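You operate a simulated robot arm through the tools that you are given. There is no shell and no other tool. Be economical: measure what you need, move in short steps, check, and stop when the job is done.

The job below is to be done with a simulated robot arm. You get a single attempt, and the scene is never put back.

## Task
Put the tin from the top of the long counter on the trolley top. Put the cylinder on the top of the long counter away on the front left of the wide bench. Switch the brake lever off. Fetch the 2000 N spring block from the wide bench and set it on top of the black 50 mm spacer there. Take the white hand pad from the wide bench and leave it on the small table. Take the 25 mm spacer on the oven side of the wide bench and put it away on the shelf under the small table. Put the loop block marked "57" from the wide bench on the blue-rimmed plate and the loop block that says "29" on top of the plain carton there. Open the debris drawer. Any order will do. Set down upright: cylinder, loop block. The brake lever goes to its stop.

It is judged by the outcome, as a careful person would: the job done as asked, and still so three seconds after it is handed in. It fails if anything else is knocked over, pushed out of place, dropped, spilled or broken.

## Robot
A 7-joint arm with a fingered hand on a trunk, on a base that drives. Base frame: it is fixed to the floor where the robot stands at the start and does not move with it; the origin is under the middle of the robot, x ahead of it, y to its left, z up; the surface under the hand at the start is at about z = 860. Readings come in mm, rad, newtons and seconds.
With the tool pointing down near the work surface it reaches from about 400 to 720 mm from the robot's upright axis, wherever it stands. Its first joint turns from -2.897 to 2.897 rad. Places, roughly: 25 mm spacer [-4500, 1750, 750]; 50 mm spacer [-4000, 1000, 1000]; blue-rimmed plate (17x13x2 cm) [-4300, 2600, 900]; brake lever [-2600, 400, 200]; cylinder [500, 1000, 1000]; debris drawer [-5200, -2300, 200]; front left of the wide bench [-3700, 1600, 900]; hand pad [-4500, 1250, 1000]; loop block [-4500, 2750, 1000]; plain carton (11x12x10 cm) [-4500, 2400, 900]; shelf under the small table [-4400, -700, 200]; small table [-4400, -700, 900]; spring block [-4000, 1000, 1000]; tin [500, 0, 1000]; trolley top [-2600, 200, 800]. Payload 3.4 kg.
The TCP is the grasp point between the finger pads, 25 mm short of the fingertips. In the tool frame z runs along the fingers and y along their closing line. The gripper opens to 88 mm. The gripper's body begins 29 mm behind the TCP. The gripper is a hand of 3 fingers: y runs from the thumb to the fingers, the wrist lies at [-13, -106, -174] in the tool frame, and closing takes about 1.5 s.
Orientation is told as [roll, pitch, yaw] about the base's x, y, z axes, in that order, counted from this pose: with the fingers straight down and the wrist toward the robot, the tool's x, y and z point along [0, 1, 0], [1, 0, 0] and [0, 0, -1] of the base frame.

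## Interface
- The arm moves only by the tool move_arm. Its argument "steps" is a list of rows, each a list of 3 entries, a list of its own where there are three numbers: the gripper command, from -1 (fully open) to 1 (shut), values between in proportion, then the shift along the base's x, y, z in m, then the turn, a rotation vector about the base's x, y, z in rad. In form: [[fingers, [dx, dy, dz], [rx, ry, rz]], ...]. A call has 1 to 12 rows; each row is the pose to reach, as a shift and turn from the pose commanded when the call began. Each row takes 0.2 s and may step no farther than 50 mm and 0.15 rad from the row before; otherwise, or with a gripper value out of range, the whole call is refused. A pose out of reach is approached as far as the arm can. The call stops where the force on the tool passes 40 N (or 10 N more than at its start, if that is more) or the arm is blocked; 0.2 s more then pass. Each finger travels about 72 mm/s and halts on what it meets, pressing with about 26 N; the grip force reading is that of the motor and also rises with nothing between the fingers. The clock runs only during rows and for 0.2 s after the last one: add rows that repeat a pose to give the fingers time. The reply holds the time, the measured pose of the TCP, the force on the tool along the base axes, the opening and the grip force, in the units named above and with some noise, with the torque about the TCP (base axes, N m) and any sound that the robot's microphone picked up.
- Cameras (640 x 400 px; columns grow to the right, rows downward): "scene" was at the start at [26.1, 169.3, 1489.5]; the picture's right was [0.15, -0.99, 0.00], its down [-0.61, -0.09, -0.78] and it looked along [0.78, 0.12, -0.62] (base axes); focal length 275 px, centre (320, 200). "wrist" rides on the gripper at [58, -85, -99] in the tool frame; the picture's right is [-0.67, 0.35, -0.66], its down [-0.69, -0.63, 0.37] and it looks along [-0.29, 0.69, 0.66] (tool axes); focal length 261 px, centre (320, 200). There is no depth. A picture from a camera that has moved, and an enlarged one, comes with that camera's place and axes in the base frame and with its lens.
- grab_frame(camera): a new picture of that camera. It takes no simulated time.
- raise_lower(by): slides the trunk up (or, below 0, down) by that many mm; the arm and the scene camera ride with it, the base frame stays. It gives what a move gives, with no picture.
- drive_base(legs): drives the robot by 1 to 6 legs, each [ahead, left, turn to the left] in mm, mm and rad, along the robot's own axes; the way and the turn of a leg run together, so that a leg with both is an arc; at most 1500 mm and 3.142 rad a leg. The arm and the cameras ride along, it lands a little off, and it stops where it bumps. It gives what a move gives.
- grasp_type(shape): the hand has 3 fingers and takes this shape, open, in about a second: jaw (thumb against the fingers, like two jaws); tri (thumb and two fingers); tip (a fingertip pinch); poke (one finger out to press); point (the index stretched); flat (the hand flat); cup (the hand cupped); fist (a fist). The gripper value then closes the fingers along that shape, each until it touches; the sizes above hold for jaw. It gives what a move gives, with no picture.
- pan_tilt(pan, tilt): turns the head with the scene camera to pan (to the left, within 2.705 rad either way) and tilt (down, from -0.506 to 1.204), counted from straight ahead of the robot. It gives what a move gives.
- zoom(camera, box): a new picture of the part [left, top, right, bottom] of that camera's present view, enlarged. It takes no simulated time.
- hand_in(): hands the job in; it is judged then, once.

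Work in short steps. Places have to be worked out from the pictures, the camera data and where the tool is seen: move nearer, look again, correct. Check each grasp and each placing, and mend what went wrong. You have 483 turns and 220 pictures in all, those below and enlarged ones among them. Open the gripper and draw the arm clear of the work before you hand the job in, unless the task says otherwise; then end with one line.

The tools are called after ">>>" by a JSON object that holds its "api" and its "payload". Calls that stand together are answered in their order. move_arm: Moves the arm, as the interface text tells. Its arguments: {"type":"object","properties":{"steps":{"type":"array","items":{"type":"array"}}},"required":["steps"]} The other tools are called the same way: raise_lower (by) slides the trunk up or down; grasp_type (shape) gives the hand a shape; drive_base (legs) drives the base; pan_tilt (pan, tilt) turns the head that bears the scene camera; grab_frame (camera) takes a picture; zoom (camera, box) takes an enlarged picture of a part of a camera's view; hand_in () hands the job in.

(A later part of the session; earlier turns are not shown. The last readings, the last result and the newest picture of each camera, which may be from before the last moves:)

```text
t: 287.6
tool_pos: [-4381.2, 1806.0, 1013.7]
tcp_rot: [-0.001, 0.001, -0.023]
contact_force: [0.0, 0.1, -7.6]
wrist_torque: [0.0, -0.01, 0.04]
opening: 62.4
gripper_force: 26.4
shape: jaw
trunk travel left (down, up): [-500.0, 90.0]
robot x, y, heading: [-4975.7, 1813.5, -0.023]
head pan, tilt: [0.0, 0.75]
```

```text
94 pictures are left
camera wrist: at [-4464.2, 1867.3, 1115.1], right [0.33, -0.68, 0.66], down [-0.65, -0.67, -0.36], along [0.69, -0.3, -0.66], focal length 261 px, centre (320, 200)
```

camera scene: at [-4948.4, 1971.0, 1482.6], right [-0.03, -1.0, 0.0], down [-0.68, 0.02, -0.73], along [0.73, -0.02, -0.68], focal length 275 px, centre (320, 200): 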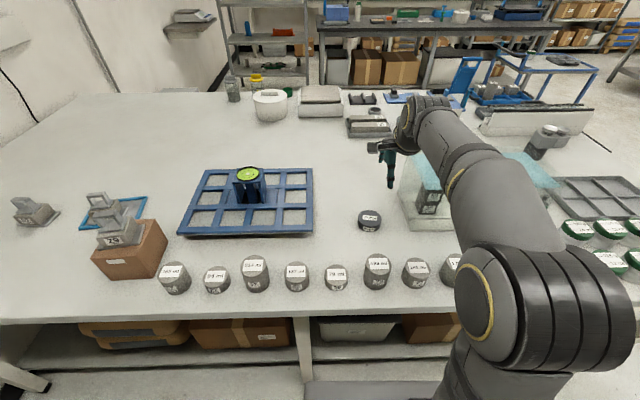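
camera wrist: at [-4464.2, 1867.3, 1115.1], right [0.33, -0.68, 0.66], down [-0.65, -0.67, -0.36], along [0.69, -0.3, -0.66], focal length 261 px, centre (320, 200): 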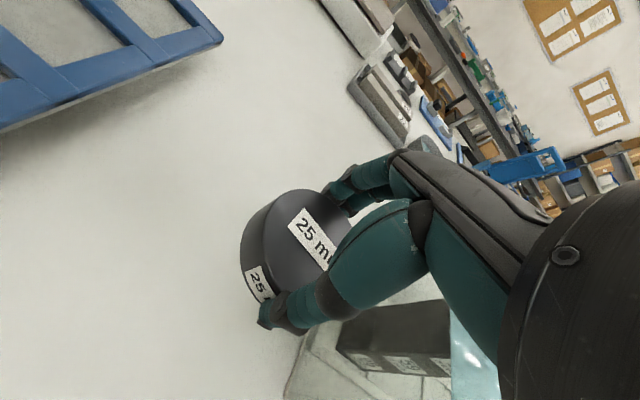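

Held (7.6 N). I tuck the arm for the drive to the small table.

>>> {"api": "move_arm", "payload": {"steps": [[1, [0, 0, 0.045], [0, 0, 0]], [1, [-0.03, 0, 0.08], [0, 0, 0]], [1, [-0.06, 0, 0.115], [0, 0, 0]], [1, [-0.09, 0, 0.15], [0, 0, 0]], [1, [-0.125, 0.0, 0.18], [0, 0, 0]], [1, [-0.16, 0.0, 0.2], [0, 0, 0]], [1, [-0.16, 0.0, 0.2], [0, 0, 0]]]}}

>>> {"api": "drive_base", "payload": {"legs": [[-90, 0, 0.025], [0, -1450, 0], [0, 0, -1.571], [0, 600, 0]]}}

>>> {"api": "pan_tilt", "payload": {"pan": 0.1, "tilt": 0.8}}

>>> {"api": "grab_frame", "payload": {"camera": "scene"}}

```text
t: 289.2
tool_pos: [-4546.5, 1808.9, 1215.8]
tcp_rot: [-0.002, 0.003, -0.022]
contact_force: [0.2, -0.2, -7.4]
wrist_torque: [-0.02, -0.03, 0.01]
opening: 62.4
gripper_force: 25.5
shape: jaw
trunk travel left (down, up): [-500.0, 90.0]
robot x, y, heading: [-4975.0, 1813.0, -0.024]
head pan, tilt: [0.0, 0.75]
```

```text
t: 304.1
tool_pos: [-4448.1, -94.8, 1215.4]
tcp_rot: [-0.001, 0.001, -1.584]
contact_force: [0.1, 0.4, -7.3]
wrist_torque: [0.01, 0.01, 0.01]
opening: 62.3
gripper_force: 26.1
shape: jaw
trunk travel left (down, up): [-500.0, 90.0]
robot x, y, heading: [-4445.8, 329.5, -1.585]
head pan, tilt: [0.0, 0.75]
```

```text
t: 304.8
tool_pos: [-4448.9, -94.5, 1214.8]
tcp_rot: [-0.001, 0.003, -1.583]
contact_force: [0.0, -0.1, -7.9]
wrist_torque: [0.01, 0.01, 0.01]
opening: 62.4
gripper_force: 26.5
shape: jaw
trunk travel left (down, up): [-500.0, 90.0]
robot x, y, heading: [-4445.7, 336.5, -1.587]
head pan, tilt: [0.099, 0.799]
```

```text
93 pictures are left
camera scene: at [-4280.3, 310.2, 1478.5], right [-1.0, -0.08, 0.0], down [-0.06, 0.71, -0.7], along [0.06, -0.69, -0.72], focal length 275 px, centre (320, 200)
```

scene: 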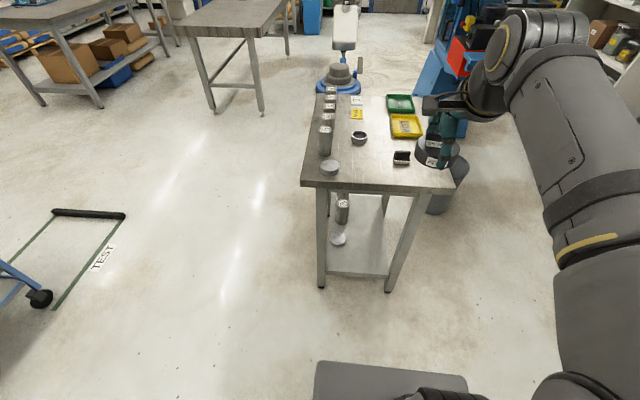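

>>> {"api": "zoom", "payload": {"camera": "scene", "box": [296, 170, 416, 300]}}

```text
3.08 times, centred on (356, 235) of scene
camera zoom: at [-4280.3, 310.2, 1478.5], right [-1.0, -0.08, 0.0], down [-0.06, 0.71, -0.7], along [0.06, -0.69, -0.72], focal length 847 px, centre (209, 92)
```

zoom: 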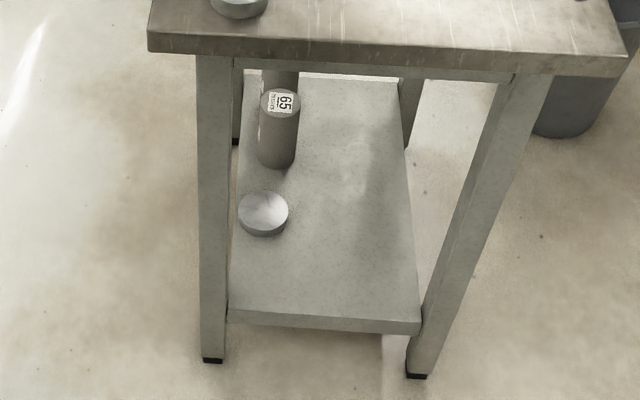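

Shelf is at z≈200 with a disc and a cylinder on its left; the right/front part is free. I lower the trunk fully, then the hand, before sliding in under the top.

>>> {"api": "raise_lower", "payload": {"by": -500}}

>>> {"api": "move_arm", "payload": {"steps": [[1, [0, 0, -0.045], [0, 0, 0]], [1, [0, -0.01, -0.09], [0, 0, 0]], [1, [0, -0.02, -0.135], [0, 0, 0]], [1, [0, -0.03, -0.18], [0, 0, 0]], [1, [0, -0.04, -0.225], [0, 0, 0]], [1, [0, -0.055, -0.27], [0, 0, 0]], [1, [0, -0.07, -0.315], [0, 0, 0]], [1, [0, -0.085, -0.36], [0, 0, 0]], [1, [0, -0.1, -0.4], [0, 0, 0]], [1, [0, -0.1, -0.42], [0, 0, 0]], [1, [0, -0.1, -0.42], [0, 0, 0]]]}}

>>> {"api": "pan_tilt", "payload": {"pan": 0.1, "tilt": 0.6}}

>>> {"api": "grab_frame", "payload": {"camera": "scene"}}

>>> {"api": "grab_frame", "payload": {"camera": "wrist"}}

```text
refused: -500 is not a number from -400 to 400
```

```text
t: 307.2
tool_pos: [-4448.2, -197.2, 792.8]
tcp_rot: [-0.001, -0.001, -1.585]
contact_force: [0.5, -0.4, -8.1]
wrist_torque: [-0.01, 0.01, -0.03]
opening: 62.2
gripper_force: 26.2
shape: jaw
trunk travel left (down, up): [-500.0, 90.0]
robot x, y, heading: [-4447.7, 337.7, -1.586]
head pan, tilt: [0.099, 0.799]
```

```text
t: 307.9
tool_pos: [-4449.1, -196.4, 794.7]
tcp_rot: [-0.002, 0.0, -1.586]
contact_force: [-0.2, -0.5, -6.6]
wrist_torque: [-0.02, 0.01, -0.02]
opening: 62.2
gripper_force: 26.1
shape: jaw
trunk travel left (down, up): [-500.0, 90.0]
robot x, y, heading: [-4447.9, 337.9, -1.589]
head pan, tilt: [0.099, 0.6]
```

```text
91 pictures are left
camera scene: at [-4279.7, 302.3, 1495.3], right [-1.0, -0.08, 0.0], down [-0.05, 0.56, -0.82], along [0.07, -0.82, -0.57], focal length 275 px, centre (320, 200)
```

scene: 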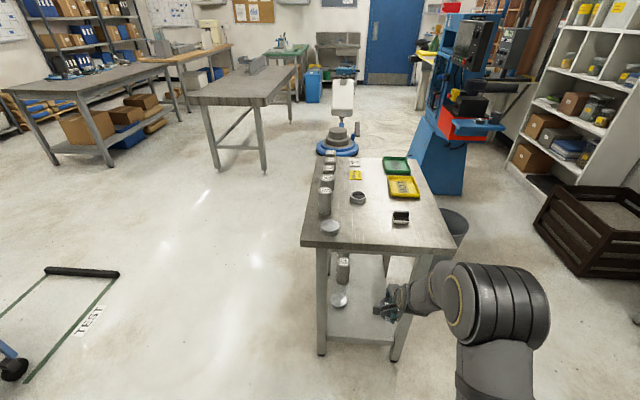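

```text
90 pictures are left
camera wrist: at [-4389.0, -111.2, 894.4], right [-0.67, -0.34, 0.66], down [-0.68, 0.64, -0.36], along [-0.3, -0.69, -0.66], focal length 261 px, centre (320, 200)
```

wrist: 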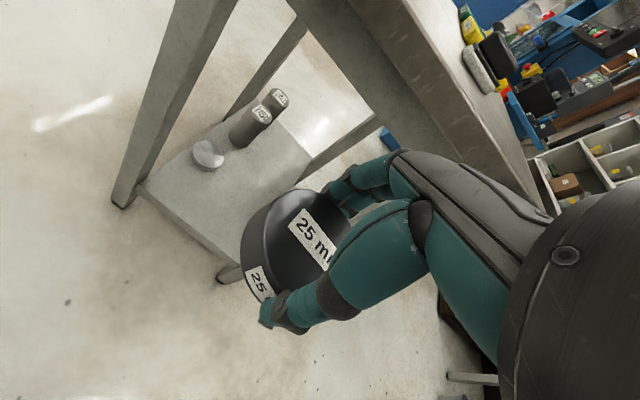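

Trunk moves are limited to 400; I lower in two steps.

>>> {"api": "raise_lower", "payload": {"by": -400}}

>>> {"api": "raise_lower", "payload": {"by": -90}}

>>> {"api": "grab_frame", "payload": {"camera": "wrist"}}

>>> {"api": "grab_frame", "payload": {"camera": "scene"}}

```text
t: 311.8
tool_pos: [-4449.1, -196.4, 393.3]
tcp_rot: [-0.003, 0.001, -1.585]
contact_force: [-0.8, -0.3, -7.4]
wrist_torque: [0.01, 0.0, 0.02]
opening: 62.0
gripper_force: 25.8
shape: jaw
trunk travel left (down, up): [-100.0, 490.0]
robot x, y, heading: [-4446.5, 330.8, -1.589]
head pan, tilt: [0.099, 0.6]
```

```text
t: 313.0
tool_pos: [-4448.3, -196.6, 303.9]
tcp_rot: [-0.003, -0.002, -1.585]
contact_force: [0.2, 0.8, -7.2]
wrist_torque: [0.03, 0.0, 0.01]
opening: 62.2
gripper_force: 26.4
shape: jaw
trunk travel left (down, up): [-10.0, 580.0]
robot x, y, heading: [-4446.4, 337.7, -1.592]
head pan, tilt: [0.099, 0.6]
```

```text
89 pictures are left
camera wrist: at [-4389.0, -111.0, 404.4], right [-0.67, -0.34, 0.66], down [-0.68, 0.64, -0.36], along [-0.3, -0.69, -0.66], focal length 261 px, centre (320, 200)
```

wrist: 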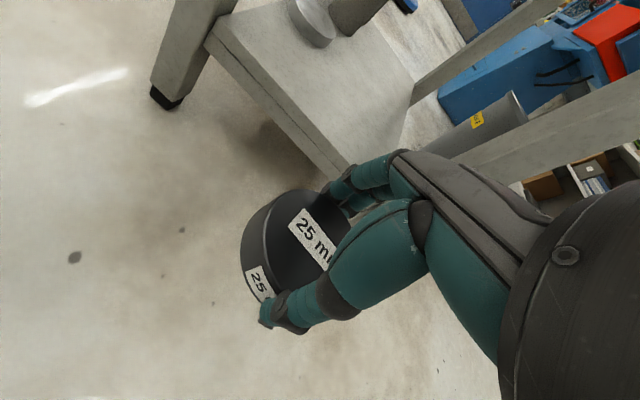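

```text
88 pictures are left
camera scene: at [-4279.7, 302.6, 1005.4], right [-1.0, -0.08, 0.0], down [-0.05, 0.56, -0.82], along [0.07, -0.82, -0.57], focal length 275 px, centre (320, 200)
```

scene: 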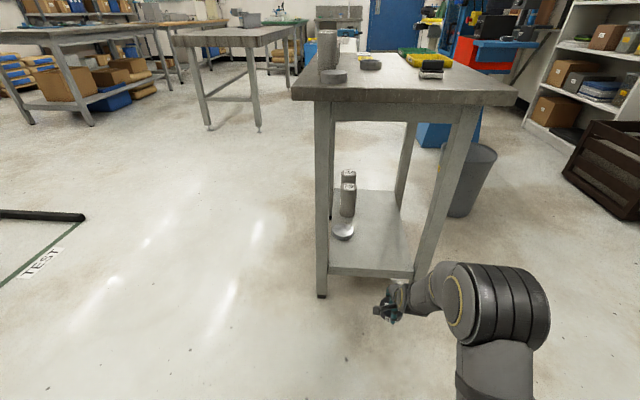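

The elbow joint bulges to my right, so I shift left 60 mm to keep it clear of the table leg and drive in part way.

>>> {"api": "drive_base", "payload": {"legs": [[0, 60, 0.015], [150, 0, 0]]}}

>>> {"api": "grab_frame", "payload": {"camera": "scene"}}

>>> {"api": "grab_frame", "payload": {"camera": "wrist"}}

```text
t: 314.9
tool_pos: [-4384.7, -345.2, 303.7]
tcp_rot: [-0.002, 0.002, -1.574]
contact_force: [-0.4, -0.2, -7.5]
wrist_torque: [-0.05, 0.0, 0.01]
opening: 62.3
gripper_force: 26.1
shape: jaw
trunk travel left (down, up): [-10.0, 580.0]
robot x, y, heading: [-4389.1, 186.2, -1.581]
head pan, tilt: [0.099, 0.6]
```

```text
87 pictures are left
camera scene: at [-4220.6, 155.4, 1005.4], right [-1.0, -0.09, 0.0], down [-0.05, 0.56, -0.82], along [0.08, -0.82, -0.57], focal length 275 px, centre (320, 200)
```

scene: 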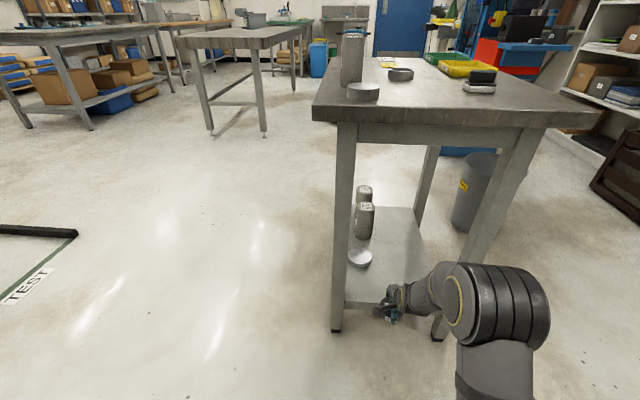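

```text
86 pictures are left
camera wrist: at [-4325.3, -259.2, 404.4], right [-0.67, -0.35, 0.66], down [-0.68, 0.63, -0.36], along [-0.29, -0.69, -0.66], focal length 261 px, centre (320, 200)
```

wrist: 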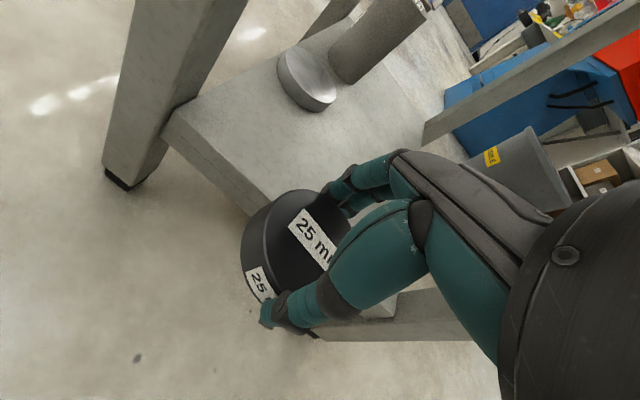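

Clear so far. I drive in another 90 mm, then extend the arm to y≈-505.

>>> {"api": "drive_base", "payload": {"legs": [[90, 0, 0]]}}

>>> {"api": "move_arm", "payload": {"steps": [[1, [0, -0.03, 0], [0, 0, 0]], [1, [0, -0.06, -0.01], [0, 0, 0]], [1, [0, -0.068, -0.03], [0, 0, 0]], [1, [0, -0.068, -0.03], [0, 0, 0]]]}}

>>> {"api": "grab_frame", "payload": {"camera": "wrist"}}

>>> {"api": "grab_frame", "payload": {"camera": "scene"}}

```text
t: 316.0
tool_pos: [-4384.8, -435.9, 303.5]
tcp_rot: [-0.003, 0.001, -1.574]
contact_force: [-0.7, -0.2, -7.0]
wrist_torque: [-0.01, -0.02, 0.0]
opening: 62.4
gripper_force: 26.1
shape: jaw
trunk travel left (down, up): [-10.0, 580.0]
robot x, y, heading: [-4389.2, 94.1, -1.58]
head pan, tilt: [0.099, 0.6]
```

```text
t: 317.0
tool_pos: [-4386.3, -503.6, 273.0]
tcp_rot: [-0.002, 0.001, -1.574]
contact_force: [0.2, -0.3, -7.2]
wrist_torque: [0.01, 0.01, -0.02]
opening: 62.4
gripper_force: 26.0
shape: jaw
trunk travel left (down, up): [-10.0, 580.0]
robot x, y, heading: [-4387.8, 96.3, -1.579]
head pan, tilt: [0.099, 0.6]
```

```text
85 pictures are left
camera wrist: at [-4327.2, -417.8, 373.2], right [-0.67, -0.35, 0.66], down [-0.68, 0.63, -0.36], along [-0.29, -0.69, -0.66], focal length 261 px, centre (320, 200)
```

wrist: 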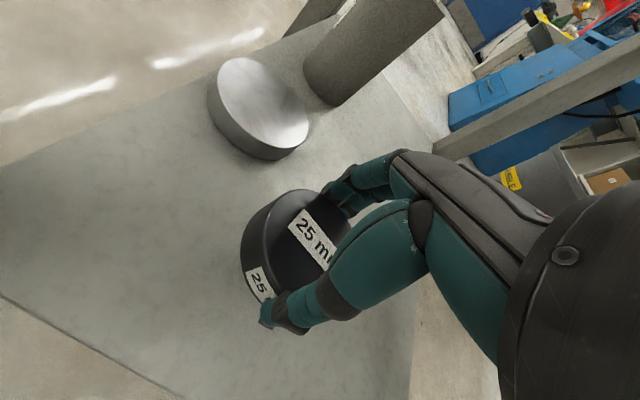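

```text
84 pictures are left
camera scene: at [-4221.2, 65.1, 1005.4], right [-1.0, -0.09, 0.0], down [-0.05, 0.56, -0.82], along [0.08, -0.82, -0.57], focal length 275 px, centre (320, 200)
```

scene: 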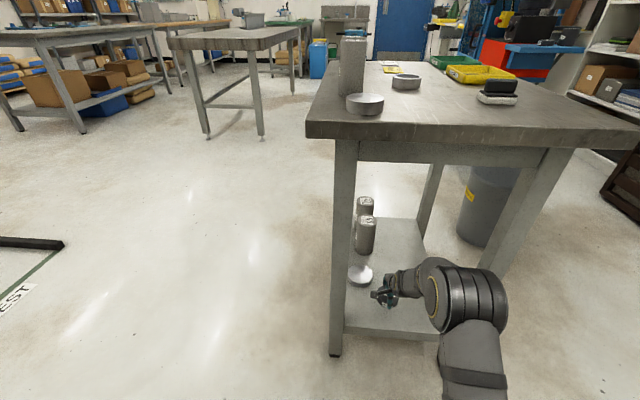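

I shift 30 mm away from the neighbouring disc and lower gently to contact.

>>> {"api": "move_arm", "payload": {"steps": [[1, [-0.015, -0.005, -0.01], [0, 0, 0]], [1, [-0.03, -0.01, -0.02], [0, 0, 0]], [1, [-0.03, -0.01, -0.028], [0, 0, 0]], [1, [-0.03, -0.01, -0.034], [0, 0, 0]], [1, [-0.03, -0.01, -0.04], [0, 0, 0]], [1, [-0.03, -0.01, -0.046], [0, 0, 0]], [1, [-0.03, -0.01, -0.052], [0, 0, 0]], [1, [-0.03, -0.01, -0.058], [0, 0, 0]]]}}

```text
t: 318.9
tool_pos: [-4414.4, -518.2, 226.6]
tcp_rot: [-0.004, -0.018, -1.574]
contact_force: [1.4, 10.2, 27.2]
wrist_torque: [0.51, 0.0, -0.03]
opening: 59.2
gripper_force: 26.2
shape: jaw
trunk travel left (down, up): [-10.0, 580.0]
robot x, y, heading: [-4385.1, 93.9, -1.574]
head pan, tilt: [0.099, 0.6]
stopped in row 8: the force on the tool passed its limit at 42 N (the readings are from after the stop); the commanded pose is now the measured one
```

Contact at z≈227 (shelf at ~200). I relieve the press, open, and look.

>>> {"api": "move_arm", "payload": {"steps": [[1, [0, 0, 0.004], [0, 0, 0]], [0, [0, 0, 0.004], [0, 0, 0]], [-1, [0, 0, 0.004], [0, 0, 0]], [-1, [0, 0, 0.004], [0, 0, 0]], [-1, [0, 0, 0.004], [0, 0, 0]], [-1, [0, 0, 0.025], [0, 0, 0]], [-1, [0, 0, 0.05], [0, 0, 0]], [-1, [0, 0, 0.075], [0, 0, 0]], [-1, [0, 0, 0.075], [0, 0, 0]]]}}

>>> {"api": "grab_frame", "payload": {"camera": "wrist"}}

```text
t: 320.9
tool_pos: [-4416.1, -517.4, 295.6]
tcp_rot: [-0.002, -0.011, -1.574]
contact_force: [0.4, -1.1, -0.4]
wrist_torque: [0.01, 0.01, 0.01]
opening: 87.6
gripper_force: 0.0
shape: jaw
trunk travel left (down, up): [-10.0, 580.0]
robot x, y, heading: [-4391.8, 93.7, -1.576]
head pan, tilt: [0.099, 0.6]
```

```text
83 pictures are left
camera wrist: at [-4357.0, -429.9, 395.0], right [-0.67, -0.34, 0.66], down [-0.68, 0.63, -0.37], along [-0.29, -0.7, -0.65], focal length 261 px, centre (320, 200)
```

wrist: 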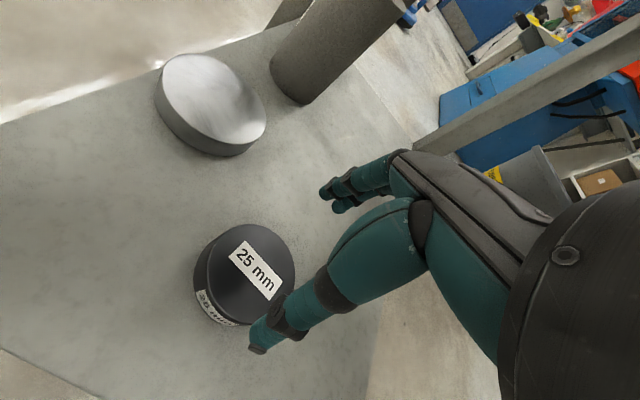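

The spacer lies on the shelf. I back the base out straight and raise the trunk.

>>> {"api": "drive_base", "payload": {"legs": [[-330, 0, 0]]}}

>>> {"api": "raise_lower", "payload": {"by": 250}}

>>> {"api": "pan_tilt", "payload": {"pan": -0.4, "tilt": 0.3}}

>>> {"api": "grab_frame", "payload": {"camera": "scene"}}

```text
t: 323.0
tool_pos: [-4412.2, -194.6, 295.9]
tcp_rot: [-0.002, -0.009, -1.57]
contact_force: [-0.1, 0.6, -0.1]
wrist_torque: [0.0, 0.0, 0.01]
opening: 87.8
gripper_force: 0.1
shape: jaw
trunk travel left (down, up): [-10.0, 580.0]
robot x, y, heading: [-4391.3, 420.2, -1.575]
head pan, tilt: [0.099, 0.6]
```

```text
t: 325.6
tool_pos: [-4411.0, -194.3, 545.6]
tcp_rot: [-0.001, -0.01, -1.571]
contact_force: [0.5, -0.9, -0.3]
wrist_torque: [-0.02, -0.01, 0.0]
opening: 88.1
gripper_force: 0.0
shape: jaw
trunk travel left (down, up): [-260.0, 330.0]
robot x, y, heading: [-4388.9, 420.8, -1.571]
head pan, tilt: [0.099, 0.6]
```

```text
t: 326.5
tool_pos: [-4411.4, -194.0, 544.8]
tcp_rot: [-0.001, -0.01, -1.571]
contact_force: [1.1, 0.3, 0.4]
wrist_torque: [-0.01, 0.0, 0.0]
opening: 87.7
gripper_force: 0.1
shape: jaw
trunk travel left (down, up): [-260.0, 330.0]
robot x, y, heading: [-4386.0, 418.9, -1.572]
head pan, tilt: [-0.4, 0.3]
```

```text
82 pictures are left
camera scene: at [-4264.6, 391.2, 1282.9], right [-0.92, 0.39, 0.0], down [0.12, 0.27, -0.96], along [-0.37, -0.88, -0.3], focal length 275 px, centre (320, 200)
```

scene: 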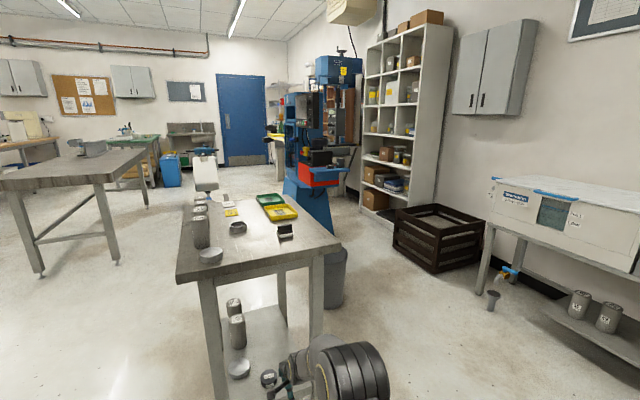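

I zoom on the blue machine to find the drawer front.

>>> {"api": "zoom", "payload": {"camera": "scene", "box": [260, 40, 400, 290]}}

```text
1.60 times, centred on (330, 165) of scene
camera zoom: at [-4264.6, 391.2, 1282.9], right [-0.92, 0.39, 0.0], down [0.12, 0.27, -0.96], along [-0.37, -0.88, -0.3], focal length 441 px, centre (304, 256)
```

zoom: 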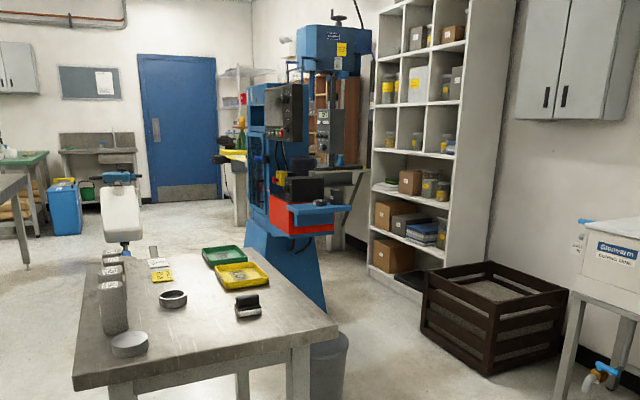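

I raise the trunk, tuck the arm and drive east of the small table toward the machine.

>>> {"api": "raise_lower", "payload": {"by": 250}}

>>> {"api": "move_arm", "payload": {"steps": [[-1, [0, 0.02, 0.045], [0, 0, 0]], [-1, [0, 0.04, 0.09], [0, 0, 0]], [-1, [0, 0.06, 0.135], [0, 0, 0]], [-1, [0, 0.08, 0.18], [0.01, 0, 0]], [-1, [0, 0.1, 0.225], [0.01, 0, 0]], [-1, [0, 0.12, 0.27], [0.01, 0, 0]], [-1, [0, 0.14, 0.315], [0.01, 0, 0]], [-1, [0, 0.16, 0.36], [0.01, 0, 0]], [-1, [0, 0.18, 0.4], [0.01, 0, 0]], [-1, [0, 0.18, 0.42], [0.01, 0, 0]]]}}

>>> {"api": "drive_base", "payload": {"legs": [[0, 750, 0], [1400, 0, 0], [700, 0, 0]]}}

>>> {"api": "pan_tilt", "payload": {"pan": -1.0, "tilt": 0.5}}

>>> {"api": "grab_frame", "payload": {"camera": "scene"}}

```text
t: 329.1
tool_pos: [-4412.2, -194.7, 794.5]
tcp_rot: [-0.001, -0.01, -1.571]
contact_force: [0.3, 0.4, -0.5]
wrist_torque: [0.02, -0.01, -0.02]
opening: 87.9
gripper_force: 0.0
shape: jaw
trunk travel left (down, up): [-510.0, 80.0]
robot x, y, heading: [-4387.8, 419.5, -1.575]
head pan, tilt: [-0.4, 0.3]
```

```text
t: 331.3
tool_pos: [-4411.2, -13.1, 1213.7]
tcp_rot: [-0.001, 0.0, -1.57]
contact_force: [-0.4, 0.6, -1.1]
wrist_torque: [0.0, 0.01, 0.01]
opening: 87.8
gripper_force: 0.0
shape: jaw
trunk travel left (down, up): [-510.0, 80.0]
robot x, y, heading: [-4388.9, 417.6, -1.573]
head pan, tilt: [-0.4, 0.3]
```

```text
t: 345.2
tool_pos: [-3694.3, -2090.4, 1212.2]
tcp_rot: [-0.001, 0.001, -1.578]
contact_force: [0.5, 0.6, 0.5]
wrist_torque: [-0.03, 0.0, -0.03]
opening: 87.8
gripper_force: 0.0
shape: jaw
trunk travel left (down, up): [-510.0, 80.0]
robot x, y, heading: [-3666.0, -1653.3, -1.579]
head pan, tilt: [-0.4, 0.3]
```

```text
t: 346.2
tool_pos: [-3693.8, -2088.8, 1212.4]
tcp_rot: [-0.001, -0.003, -1.578]
contact_force: [0.0, 0.1, 0.0]
wrist_torque: [0.0, 0.0, 0.02]
opening: 87.9
gripper_force: 0.0
shape: jaw
trunk travel left (down, up): [-510.0, 80.0]
robot x, y, heading: [-3667.7, -1654.9, -1.582]
head pan, tilt: [-1.0, 0.499]
```

```text
80 pictures are left
camera scene: at [-3584.5, -1647.9, 1514.5], right [-0.53, 0.85, 0.0], down [0.4, 0.26, -0.88], along [-0.74, -0.47, -0.48], focal length 275 px, centre (320, 200)
```

scene: 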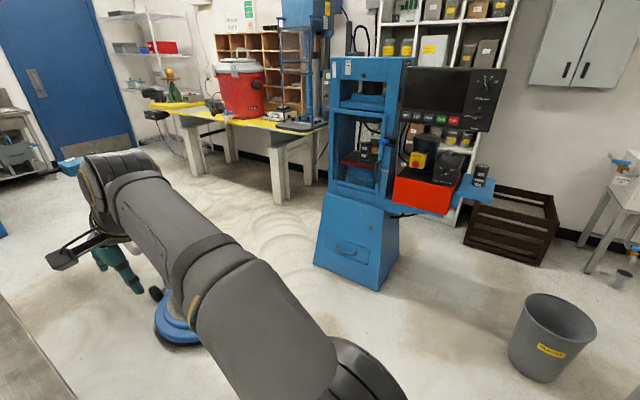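

>>> {"api": "zoom", "payload": {"camera": "scene", "box": [300, 170, 420, 300]}}

>>> {"api": "zoom", "payload": {"camera": "scene", "box": [310, 50, 510, 220]}}

```text
3.08 times, centred on (360, 235) of scene
camera zoom: at [-3584.5, -1647.9, 1514.5], right [-0.53, 0.85, 0.0], down [0.4, 0.26, -0.88], along [-0.74, -0.47, -0.48], focal length 847 px, centre (197, 92)
```

zoom: 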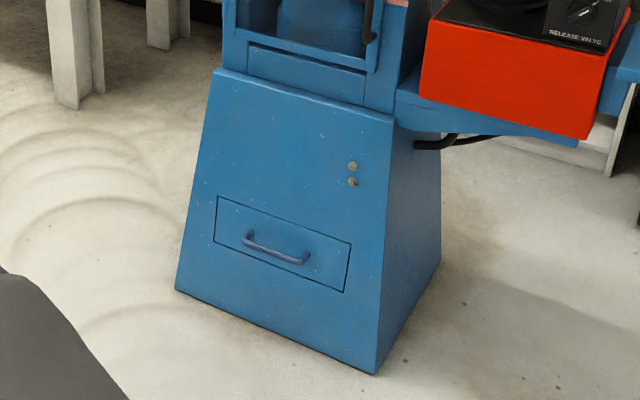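

```text
2.35 times, centred on (410, 135) of scene
camera zoom: at [-3584.5, -1647.9, 1514.5], right [-0.53, 0.85, 0.0], down [0.4, 0.26, -0.88], along [-0.74, -0.47, -0.48], focal length 648 px, centre (108, 353)
```

zoom: 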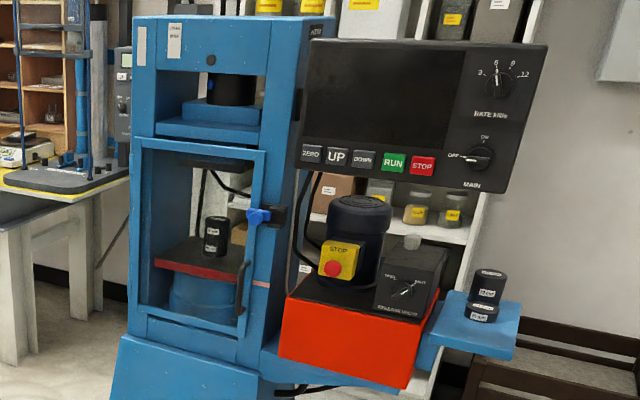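

The drawer is on the front (facing +x) of the machine's base: handle about (-4990,-2322,255). I go around to face it.

>>> {"api": "drive_base", "payload": {"legs": [[0, -520, 0], [0, 0, -1.563], [0, 660, 0]]}}

>>> {"api": "pan_tilt", "payload": {"pan": 0.15, "tilt": 0.8}}

>>> {"api": "grab_frame", "payload": {"camera": "scene"}}

```text
t: 356.3
tool_pos: [-4598.5, -2323.8, 1213.6]
tcp_rot: [-0.001, -0.002, -3.089]
contact_force: [0.2, 0.3, 0.6]
wrist_torque: [-0.01, 0.02, 0.0]
opening: 87.5
gripper_force: 0.0
shape: jaw
trunk travel left (down, up): [-510.0, 80.0]
robot x, y, heading: [-4162.6, -2326.3, -3.095]
head pan, tilt: [-1.0, 0.499]
```

```text
t: 357.6
tool_pos: [-4599.2, -2324.4, 1213.9]
tcp_rot: [-0.001, -0.001, -3.089]
contact_force: [-0.3, -0.6, 0.1]
wrist_torque: [0.01, -0.01, -0.01]
opening: 87.9
gripper_force: 0.0
shape: jaw
trunk travel left (down, up): [-510.0, 80.0]
robot x, y, heading: [-4161.5, -2326.4, -3.09]
head pan, tilt: [0.15, 0.799]
```

```text
77 pictures are left
camera scene: at [-4175.7, -2498.0, 1488.6], right [-0.2, 0.98, 0.0], down [0.7, 0.14, -0.7], along [-0.68, -0.14, -0.72], focal length 275 px, centre (320, 200)
```

scene: 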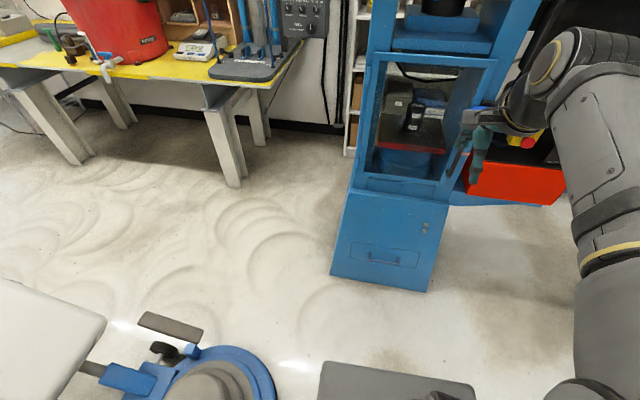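

The polisher stands clear to my left. I lower the trunk and the hand here first, then look at the drawer with the wrist camera.

>>> {"api": "raise_lower", "payload": {"by": -400}}

>>> {"api": "raise_lower", "payload": {"by": -110}}

>>> {"api": "move_arm", "payload": {"steps": [[-1, [0, 0, -0.045], [0, 0, 0]], [-1, [-0.01, 0, -0.09], [0, 0, 0]], [-1, [-0.02, 0, -0.135], [0, 0, 0]], [-1, [-0.03, 0, -0.18], [0, 0, 0]], [-1, [-0.04, 0, -0.225], [0, 0, 0]], [-1, [-0.05, 0, -0.27], [0, 0, 0]], [-1, [-0.06, 0, -0.315], [0, 0, 0]], [-1, [-0.07, 0, -0.35], [0, 0, 0]], [-1, [-0.07, 0, -0.35], [0, 0, 0]]]}}

>>> {"api": "drive_base", "payload": {"legs": [[120, 0, -0.05]]}}

>>> {"api": "grab_frame", "payload": {"camera": "wrist"}}

>>> {"api": "grab_frame", "payload": {"camera": "scene"}}

```text
t: 361.5
tool_pos: [-4599.1, -2324.2, 812.8]
tcp_rot: [-0.002, -0.002, -3.09]
contact_force: [0.8, -0.2, 1.0]
wrist_torque: [0.0, 0.01, -0.02]
opening: 87.7
gripper_force: 0.0
shape: jaw
trunk travel left (down, up): [-110.0, 480.0]
robot x, y, heading: [-4169.3, -2323.8, -3.092]
head pan, tilt: [0.15, 0.799]
```

```text
t: 362.9
tool_pos: [-4598.1, -2324.2, 702.7]
tcp_rot: [-0.001, -0.001, -3.09]
contact_force: [-0.4, -0.1, -0.4]
wrist_torque: [-0.04, 0.02, -0.04]
opening: 87.8
gripper_force: 0.1
shape: jaw
trunk travel left (down, up): [0.0, 590.0]
robot x, y, heading: [-4164.2, -2327.1, -3.093]
head pan, tilt: [0.15, 0.799]
```

```text
t: 364.9
tool_pos: [-4669.4, -2325.5, 354.5]
tcp_rot: [-0.002, -0.002, -3.088]
contact_force: [0.4, 0.8, 0.0]
wrist_torque: [-0.01, 0.01, -0.02]
opening: 87.8
gripper_force: 0.0
shape: jaw
trunk travel left (down, up): [0.0, 590.0]
robot x, y, heading: [-4166.4, -2325.2, -3.09]
head pan, tilt: [0.15, 0.799]
```

```text
t: 366.1
tool_pos: [-4790.1, -2302.3, 356.3]
tcp_rot: [-0.001, -0.003, -3.139]
contact_force: [0.4, 0.2, -0.2]
wrist_torque: [0.0, 0.01, -0.03]
opening: 88.3
gripper_force: 0.1
shape: jaw
trunk travel left (down, up): [0.0, 590.0]
robot x, y, heading: [-4290.3, -2328.2, 3.141]
head pan, tilt: [0.15, 0.799]
```

```text
76 pictures are left
camera wrist: at [-4704.6, -2359.4, 456.1], right [-0.35, 0.67, 0.66], down [0.63, 0.69, -0.37], along [-0.7, 0.28, -0.66], focal length 261 px, centre (320, 200)
```

wrist: 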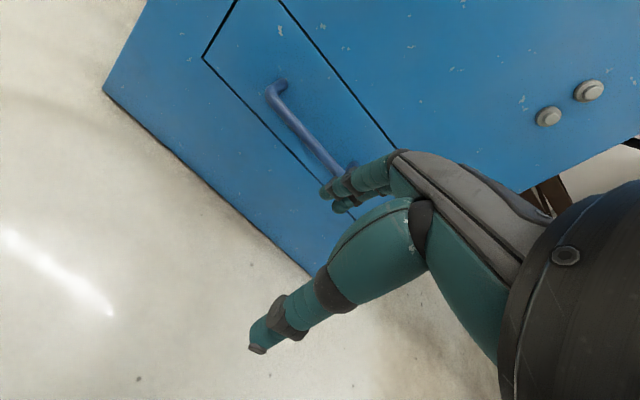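

```text
75 pictures are left
camera scene: at [-4306.6, -2500.2, 978.6], right [-0.15, 0.99, 0.0], down [0.71, 0.11, -0.7], along [-0.69, -0.1, -0.72], focal length 275 px, centre (320, 200)
```

scene: 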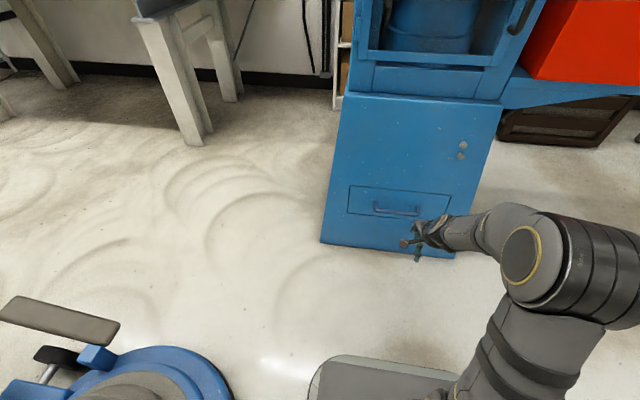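

>>> {"api": "zoom", "payload": {"camera": "scene", "box": [340, 170, 460, 260]}}

>>> {"api": "zoom", "payload": {"camera": "wrist", "box": [200, 40, 400, 220]}}

```text
4.44 times, centred on (400, 215) of scene
camera zoom: at [-4306.6, -2500.2, 978.6], right [-0.15, 0.99, 0.0], down [0.71, 0.11, -0.7], along [-0.69, -0.1, -0.72], focal length 1224 px, centre (-36, 133)
```

zoom: 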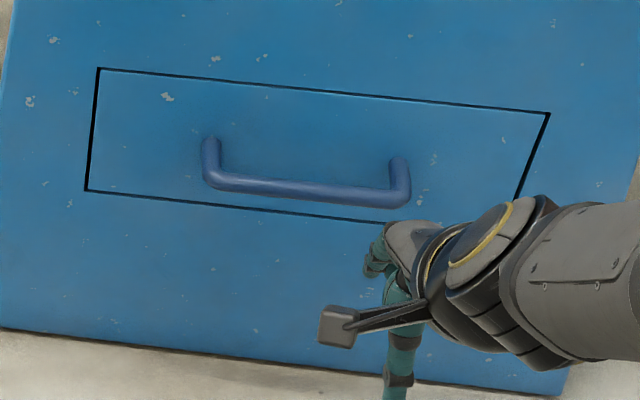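

```text
2.22 times, centred on (300, 130) of wrist
camera zoom: at [-4704.6, -2359.4, 456.1], right [-0.35, 0.67, 0.66], down [0.63, 0.69, -0.37], along [-0.7, 0.28, -0.66], focal length 579 px, centre (364, 356)
```

zoom: 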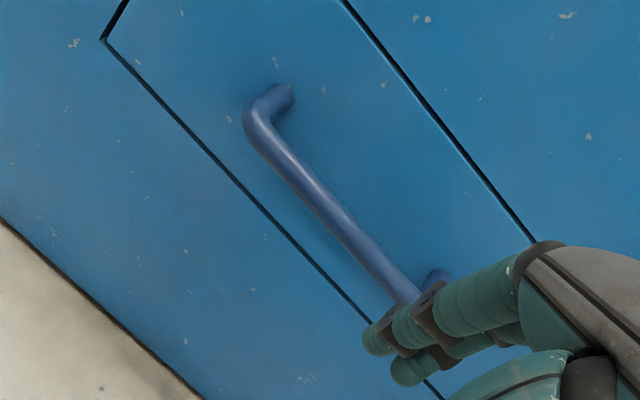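

Handle bar: x≈-4987, y −2399…−2248, z≈250, standing 40 mm off the face. I move 100 mm closer, preset the fingers to about 42 mm and come above the bar.

>>> {"api": "drive_base", "payload": {"legs": [[100, 0, 0]]}}

>>> {"api": "move_arm", "payload": {"steps": [[0.05, [-0.02, -0.005, 0], [0, 0, 0]], [0.05, [-0.045, -0.01, 0], [0, 0, 0]], [0.05, [-0.07, -0.015, -0.005], [0, 0, 0]], [0.05, [-0.08, -0.021, -0.01], [0, 0, 0]], [0.05, [-0.08, -0.021, -0.01], [0, 0, 0]]]}}

>>> {"api": "grab_frame", "payload": {"camera": "wrist"}}

>>> {"api": "zoom", "payload": {"camera": "scene", "box": [320, 150, 440, 240]}}

```text
t: 367.3
tool_pos: [-4894.4, -2301.5, 355.7]
tcp_rot: [-0.001, -0.003, -3.139]
contact_force: [0.3, 0.5, 0.6]
wrist_torque: [0.03, -0.01, 0.01]
opening: 87.6
gripper_force: 0.0
shape: jaw
trunk travel left (down, up): [0.0, 590.0]
robot x, y, heading: [-4390.3, -2327.1, 3.142]
head pan, tilt: [0.15, 0.799]
```

```text
t: 368.5
tool_pos: [-4974.3, -2324.1, 344.2]
tcp_rot: [0.0, -0.001, -3.14]
contact_force: [0.3, 0.0, 0.3]
wrist_torque: [0.0, 0.05, -0.02]
opening: 42.3
gripper_force: 0.1
shape: jaw
trunk travel left (down, up): [0.0, 590.0]
robot x, y, heading: [-4392.5, -2330.2, 3.139]
head pan, tilt: [0.15, 0.799]
```

```text
72 pictures are left
camera wrist: at [-4889.2, -2381.5, 445.5], right [-0.35, 0.67, 0.66], down [0.63, 0.69, -0.37], along [-0.7, 0.28, -0.66], focal length 261 px, centre (320, 200)
```

wrist: 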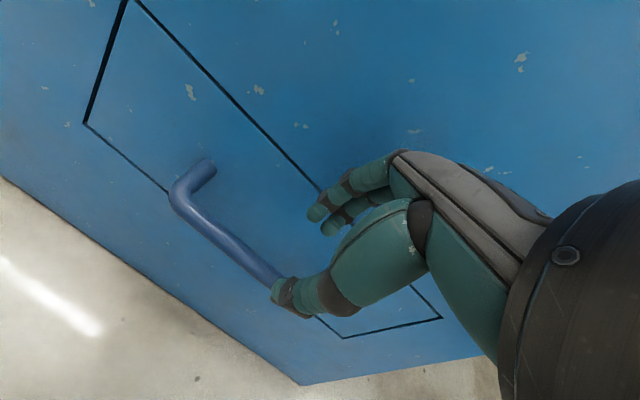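

```text
4.44 times, centred on (380, 195) of scene
camera zoom: at [-4410.8, -2500.1, 978.6], right [-0.15, 0.99, 0.0], down [0.71, 0.11, -0.7], along [-0.69, -0.1, -0.72], focal length 1224 px, centre (53, 222)
```

zoom: 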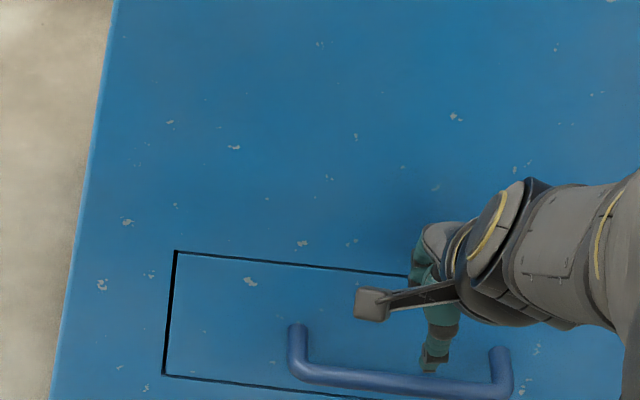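

Geometry confirmed. I lower with far fingers behind the bar (TCP x≈-4983) to z≈250.

>>> {"api": "move_arm", "payload": {"steps": [[0.05, [-0.008, 0, -0.03], [0, 0, 0]], [0.05, [-0.008, 0, -0.055], [0, 0, 0]], [0.05, [-0.008, 0, -0.075], [0, 0, 0]], [0.05, [-0.008, 0, -0.094], [0, 0, 0]], [0.05, [-0.008, 0, -0.094], [0, 0, 0]]]}}

>>> {"api": "grab_frame", "payload": {"camera": "wrist"}}

```text
t: 369.7
tool_pos: [-4980.7, -2323.7, 250.1]
tcp_rot: [0.001, 0.001, -3.142]
contact_force: [24.1, -0.7, 8.5]
wrist_torque: [0.08, 0.64, -0.28]
opening: 37.5
gripper_force: 0.1
shape: jaw
trunk travel left (down, up): [0.0, 590.0]
robot x, y, heading: [-4392.1, -2331.4, 3.142]
head pan, tilt: [0.15, 0.799]
```

```text
70 pictures are left
camera wrist: at [-4896.0, -2381.1, 350.8], right [-0.35, 0.67, 0.66], down [0.63, 0.69, -0.37], along [-0.69, 0.28, -0.66], focal length 261 px, centre (320, 200)
```

wrist: 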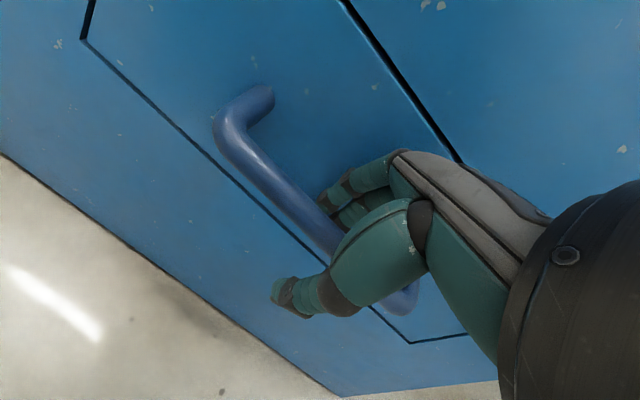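

The far fingers are behind the bar, lightly touching the face. I close on the bar with a small shift outward.

>>> {"api": "move_arm", "payload": {"steps": [[0.3, [0.006, 0, 0], [0, 0, 0]], [1, [0.008, 0, 0], [0, 0, 0]], [1, [0.008, 0, 0], [0, 0, 0]], [1, [0.008, 0, 0], [0, 0, 0]], [1, [0.008, 0, 0], [0, 0, 0]]]}}

>>> {"api": "move_arm", "payload": {"steps": [[1, [0.02, 0, 0], [0, 0, 0]], [1, [0.04, 0, 0], [0, 0, 0]], [1, [0.06, 0, 0], [0, 0, 0]], [1, [0.08, 0, 0], [0, 0, 0]]]}}

>>> {"api": "grab_frame", "payload": {"camera": "wrist"}}

```text
t: 370.9
tool_pos: [-4972.9, -2323.3, 249.8]
tcp_rot: [-0.002, 0.0, -3.139]
contact_force: [-0.3, -0.7, -5.0]
wrist_torque: [-0.02, -0.02, -0.07]
opening: 1.3
gripper_force: 25.5
shape: jaw
trunk travel left (down, up): [0.0, 590.0]
robot x, y, heading: [-4391.6, -2326.8, 3.146]
head pan, tilt: [0.15, 0.799]
```

```text
t: 371.9
tool_pos: [-4894.2, -2323.9, 251.2]
tcp_rot: [0.001, 0.003, -3.14]
contact_force: [0.4, -3.3, -16.3]
wrist_torque: [0.03, -0.18, -0.09]
opening: 1.4
gripper_force: 26.3
shape: jaw
trunk travel left (down, up): [0.0, 590.0]
robot x, y, heading: [-4397.4, -2327.4, 3.141]
head pan, tilt: [0.15, 0.799]
```

```text
69 pictures are left
camera wrist: at [-4809.3, -2380.4, 351.6], right [-0.35, 0.67, 0.66], down [0.63, 0.69, -0.36], along [-0.69, 0.28, -0.66], focal length 261 px, centre (320, 200)
```

wrist: 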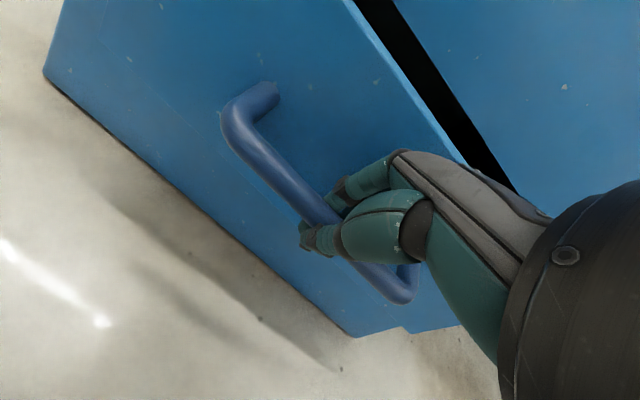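

The drawer is sliding open. I keep pulling.

>>> {"api": "move_arm", "payload": {"steps": [[1, [0.02, 0, -0.002], [0, 0, 0]], [1, [0.04, 0, -0.003], [0, 0, 0]], [1, [0.06, 0, -0.003], [0, 0, 0]], [1, [0.08, 0, -0.003], [0, 0, 0]], [1, [0.1, 0, -0.003], [0, 0, 0]]]}}

>>> {"api": "grab_frame", "payload": {"camera": "scene"}}

```text
t: 373.1
tool_pos: [-4797.5, -2322.8, 250.3]
tcp_rot: [-0.001, -0.001, -3.138]
contact_force: [0.6, -5.1, -2.1]
wrist_torque: [-0.04, -0.02, -0.01]
opening: 0.9
gripper_force: 26.7
shape: jaw
trunk travel left (down, up): [0.0, 590.0]
robot x, y, heading: [-4392.8, -2329.6, 3.14]
head pan, tilt: [0.15, 0.799]
```

```text
68 pictures are left
camera scene: at [-4410.9, -2500.2, 978.7], right [-0.15, 0.99, 0.0], down [0.71, 0.11, -0.7], along [-0.69, -0.1, -0.72], focal length 275 px, centre (320, 200)
```

scene: 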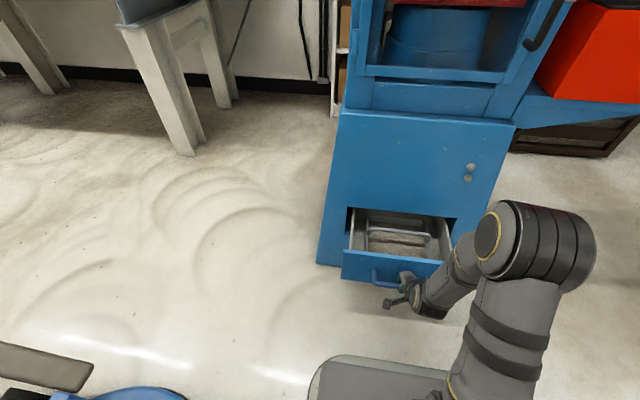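

It is open about 180 mm. I pull a little more with the arm to find its stop.

>>> {"api": "move_arm", "payload": {"steps": [[1, [0.015, 0, 0], [0, 0, 0]], [1, [0.03, 0, 0], [0, 0, 0]], [1, [0.045, 0, 0], [0, 0, 0]], [1, [0.06, 0, 0], [0, 0, 0]]]}}

>>> {"api": "grab_frame", "payload": {"camera": "scene"}}

```text
t: 374.1
tool_pos: [-4759.9, -2320.9, 238.6]
tcp_rot: [-0.001, 0.0, -3.139]
contact_force: [0.7, -2.3, 2.4]
wrist_torque: [0.05, 0.04, 0.01]
opening: 0.5
gripper_force: 26.3
shape: jaw
out of reach, approached as far as the arm can: row 3, 4
trunk travel left (down, up): [0.0, 590.0]
robot x, y, heading: [-4389.1, -2327.0, 3.146]
head pan, tilt: [0.15, 0.799]
```

```text
67 pictures are left
camera scene: at [-4410.7, -2500.1, 978.5], right [-0.15, 0.99, 0.0], down [0.71, 0.11, -0.7], along [-0.69, -0.1, -0.72], focal length 275 px, centre (320, 200)
```

scene: 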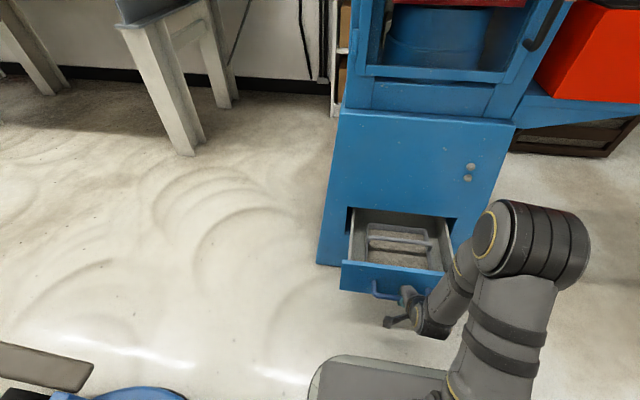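

Now I pull further by backing the base a little, in short moves.

>>> {"api": "drive_base", "payload": {"legs": [[-50, 0, 0]]}}

>>> {"api": "grab_frame", "payload": {"camera": "scene"}}

```text
t: 375.0
tool_pos: [-4710.5, -2320.5, 239.1]
tcp_rot: [-0.003, 0.001, -3.139]
contact_force: [-0.7, -0.5, -2.5]
wrist_torque: [0.0, -0.04, -0.04]
opening: 0.7
gripper_force: 26.2
shape: jaw
trunk travel left (down, up): [0.0, 590.0]
robot x, y, heading: [-4339.8, -2326.5, 3.143]
head pan, tilt: [0.15, 0.799]
```

```text
66 pictures are left
camera scene: at [-4359.6, -2500.2, 978.5], right [-0.15, 0.99, 0.0], down [0.71, 0.11, -0.7], along [-0.69, -0.1, -0.72], focal length 275 px, centre (320, 200)
```

scene: 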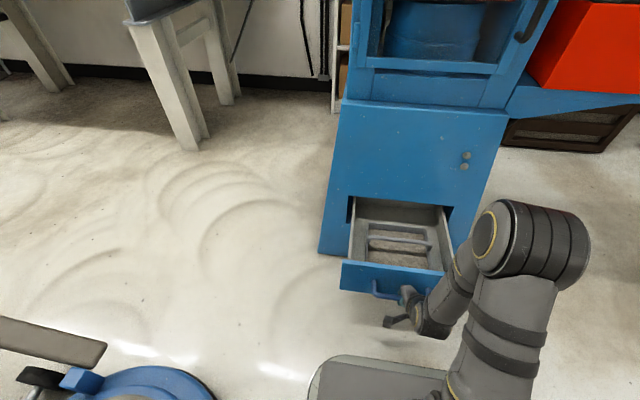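

>>> {"api": "drive_base", "payload": {"legs": [[-60, 0, 0]]}}

>>> {"api": "grab_frame", "payload": {"camera": "scene"}}

```text
t: 376.1
tool_pos: [-4668.7, -2319.8, 239.4]
tcp_rot: [-0.002, -0.019, 3.142]
contact_force: [-17.0, -2.4, -20.8]
wrist_torque: [0.14, -0.63, -0.15]
opening: 2.7
gripper_force: 25.8
shape: jaw
trunk travel left (down, up): [0.0, 590.0]
robot x, y, heading: [-4291.3, -2330.1, 3.137]
head pan, tilt: [0.15, 0.799]
stopped in leg 1: the force on the tool passed its limit at 59 N (the readings are from after the stop); the commanded pose is now the measured one
```

```text
65 pictures are left
camera scene: at [-4311.7, -2500.4, 978.4], right [-0.15, 0.99, 0.0], down [0.71, 0.1, -0.7], along [-0.69, -0.1, -0.72], focal length 275 px, centre (320, 200)
```

scene: 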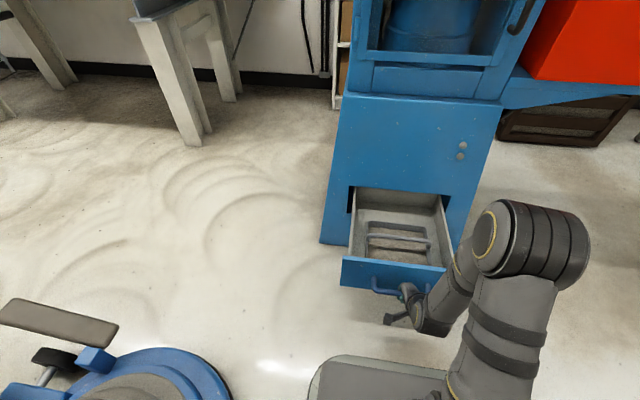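

The drawer reached its stop (~310 mm open). I relax, part the fingers just enough, and lift out.

>>> {"api": "move_arm", "payload": {"steps": [[1, [-0.005, 0, 0], [0, 0, 0]], [0.3, [-0.005, 0, 0], [0, 0, 0]], [0.05, [-0.005, 0, 0], [0, 0, 0]], [0.05, [-0.005, 0, 0], [0, 0, 0]], [0.05, [-0.005, 0, 0], [0, 0, 0]]]}}

>>> {"api": "grab_frame", "payload": {"camera": "wrist"}}

```text
t: 377.2
tool_pos: [-4671.9, -2319.3, 240.4]
tcp_rot: [-0.003, -0.02, 3.141]
contact_force: [0.7, 0.1, 0.7]
wrist_torque: [0.0, -0.02, 0.03]
opening: 41.4
gripper_force: 0.0
shape: jaw
trunk travel left (down, up): [0.0, 590.0]
robot x, y, heading: [-4291.5, -2327.5, 3.141]
head pan, tilt: [0.15, 0.799]
```

```text
64 pictures are left
camera wrist: at [-4584.6, -2376.9, 339.9], right [-0.34, 0.67, 0.66], down [0.62, 0.69, -0.38], along [-0.71, 0.29, -0.65], focal length 261 px, centre (320, 200)
```

wrist: 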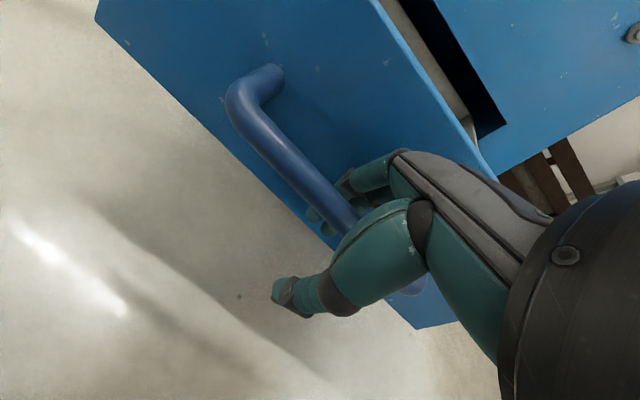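

Free of the bar. I raise the hand straight up.

>>> {"api": "move_arm", "payload": {"steps": [[0.05, [0, 0, 0.03], [0, 0, 0]], [0.05, [0, 0, 0.07], [0, 0, 0]], [0.05, [0, 0, 0.115], [0, 0, 0]], [0.05, [0, 0, 0.16], [0, 0, 0]], [0.05, [0, 0, 0.2], [0, 0, 0]], [0.05, [0, 0, 0.2], [0, 0, 0]]]}}

>>> {"api": "grab_frame", "payload": {"camera": "scene"}}

```text
t: 378.6
tool_pos: [-4674.9, -2318.3, 444.6]
tcp_rot: [-0.003, -0.017, 3.138]
contact_force: [1.0, -0.3, 0.3]
wrist_torque: [0.01, -0.02, 0.04]
opening: 41.4
gripper_force: 0.0
shape: jaw
out of reach, approached as far as the arm can: row 1, 2, 3, 4, 5, 6
trunk travel left (down, up): [0.0, 590.0]
robot x, y, heading: [-4291.2, -2328.4, 3.136]
head pan, tilt: [0.15, 0.799]
```

```text
63 pictures are left
camera scene: at [-4310.2, -2500.3, 978.5], right [-0.15, 0.99, 0.0], down [0.71, 0.1, -0.7], along [-0.69, -0.1, -0.72], focal length 275 px, centre (320, 200)
```

scene: 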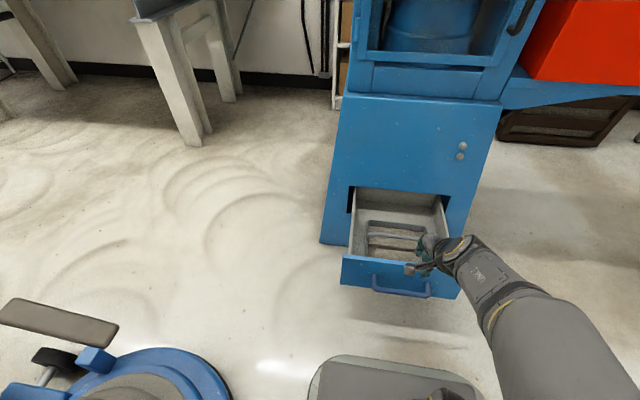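

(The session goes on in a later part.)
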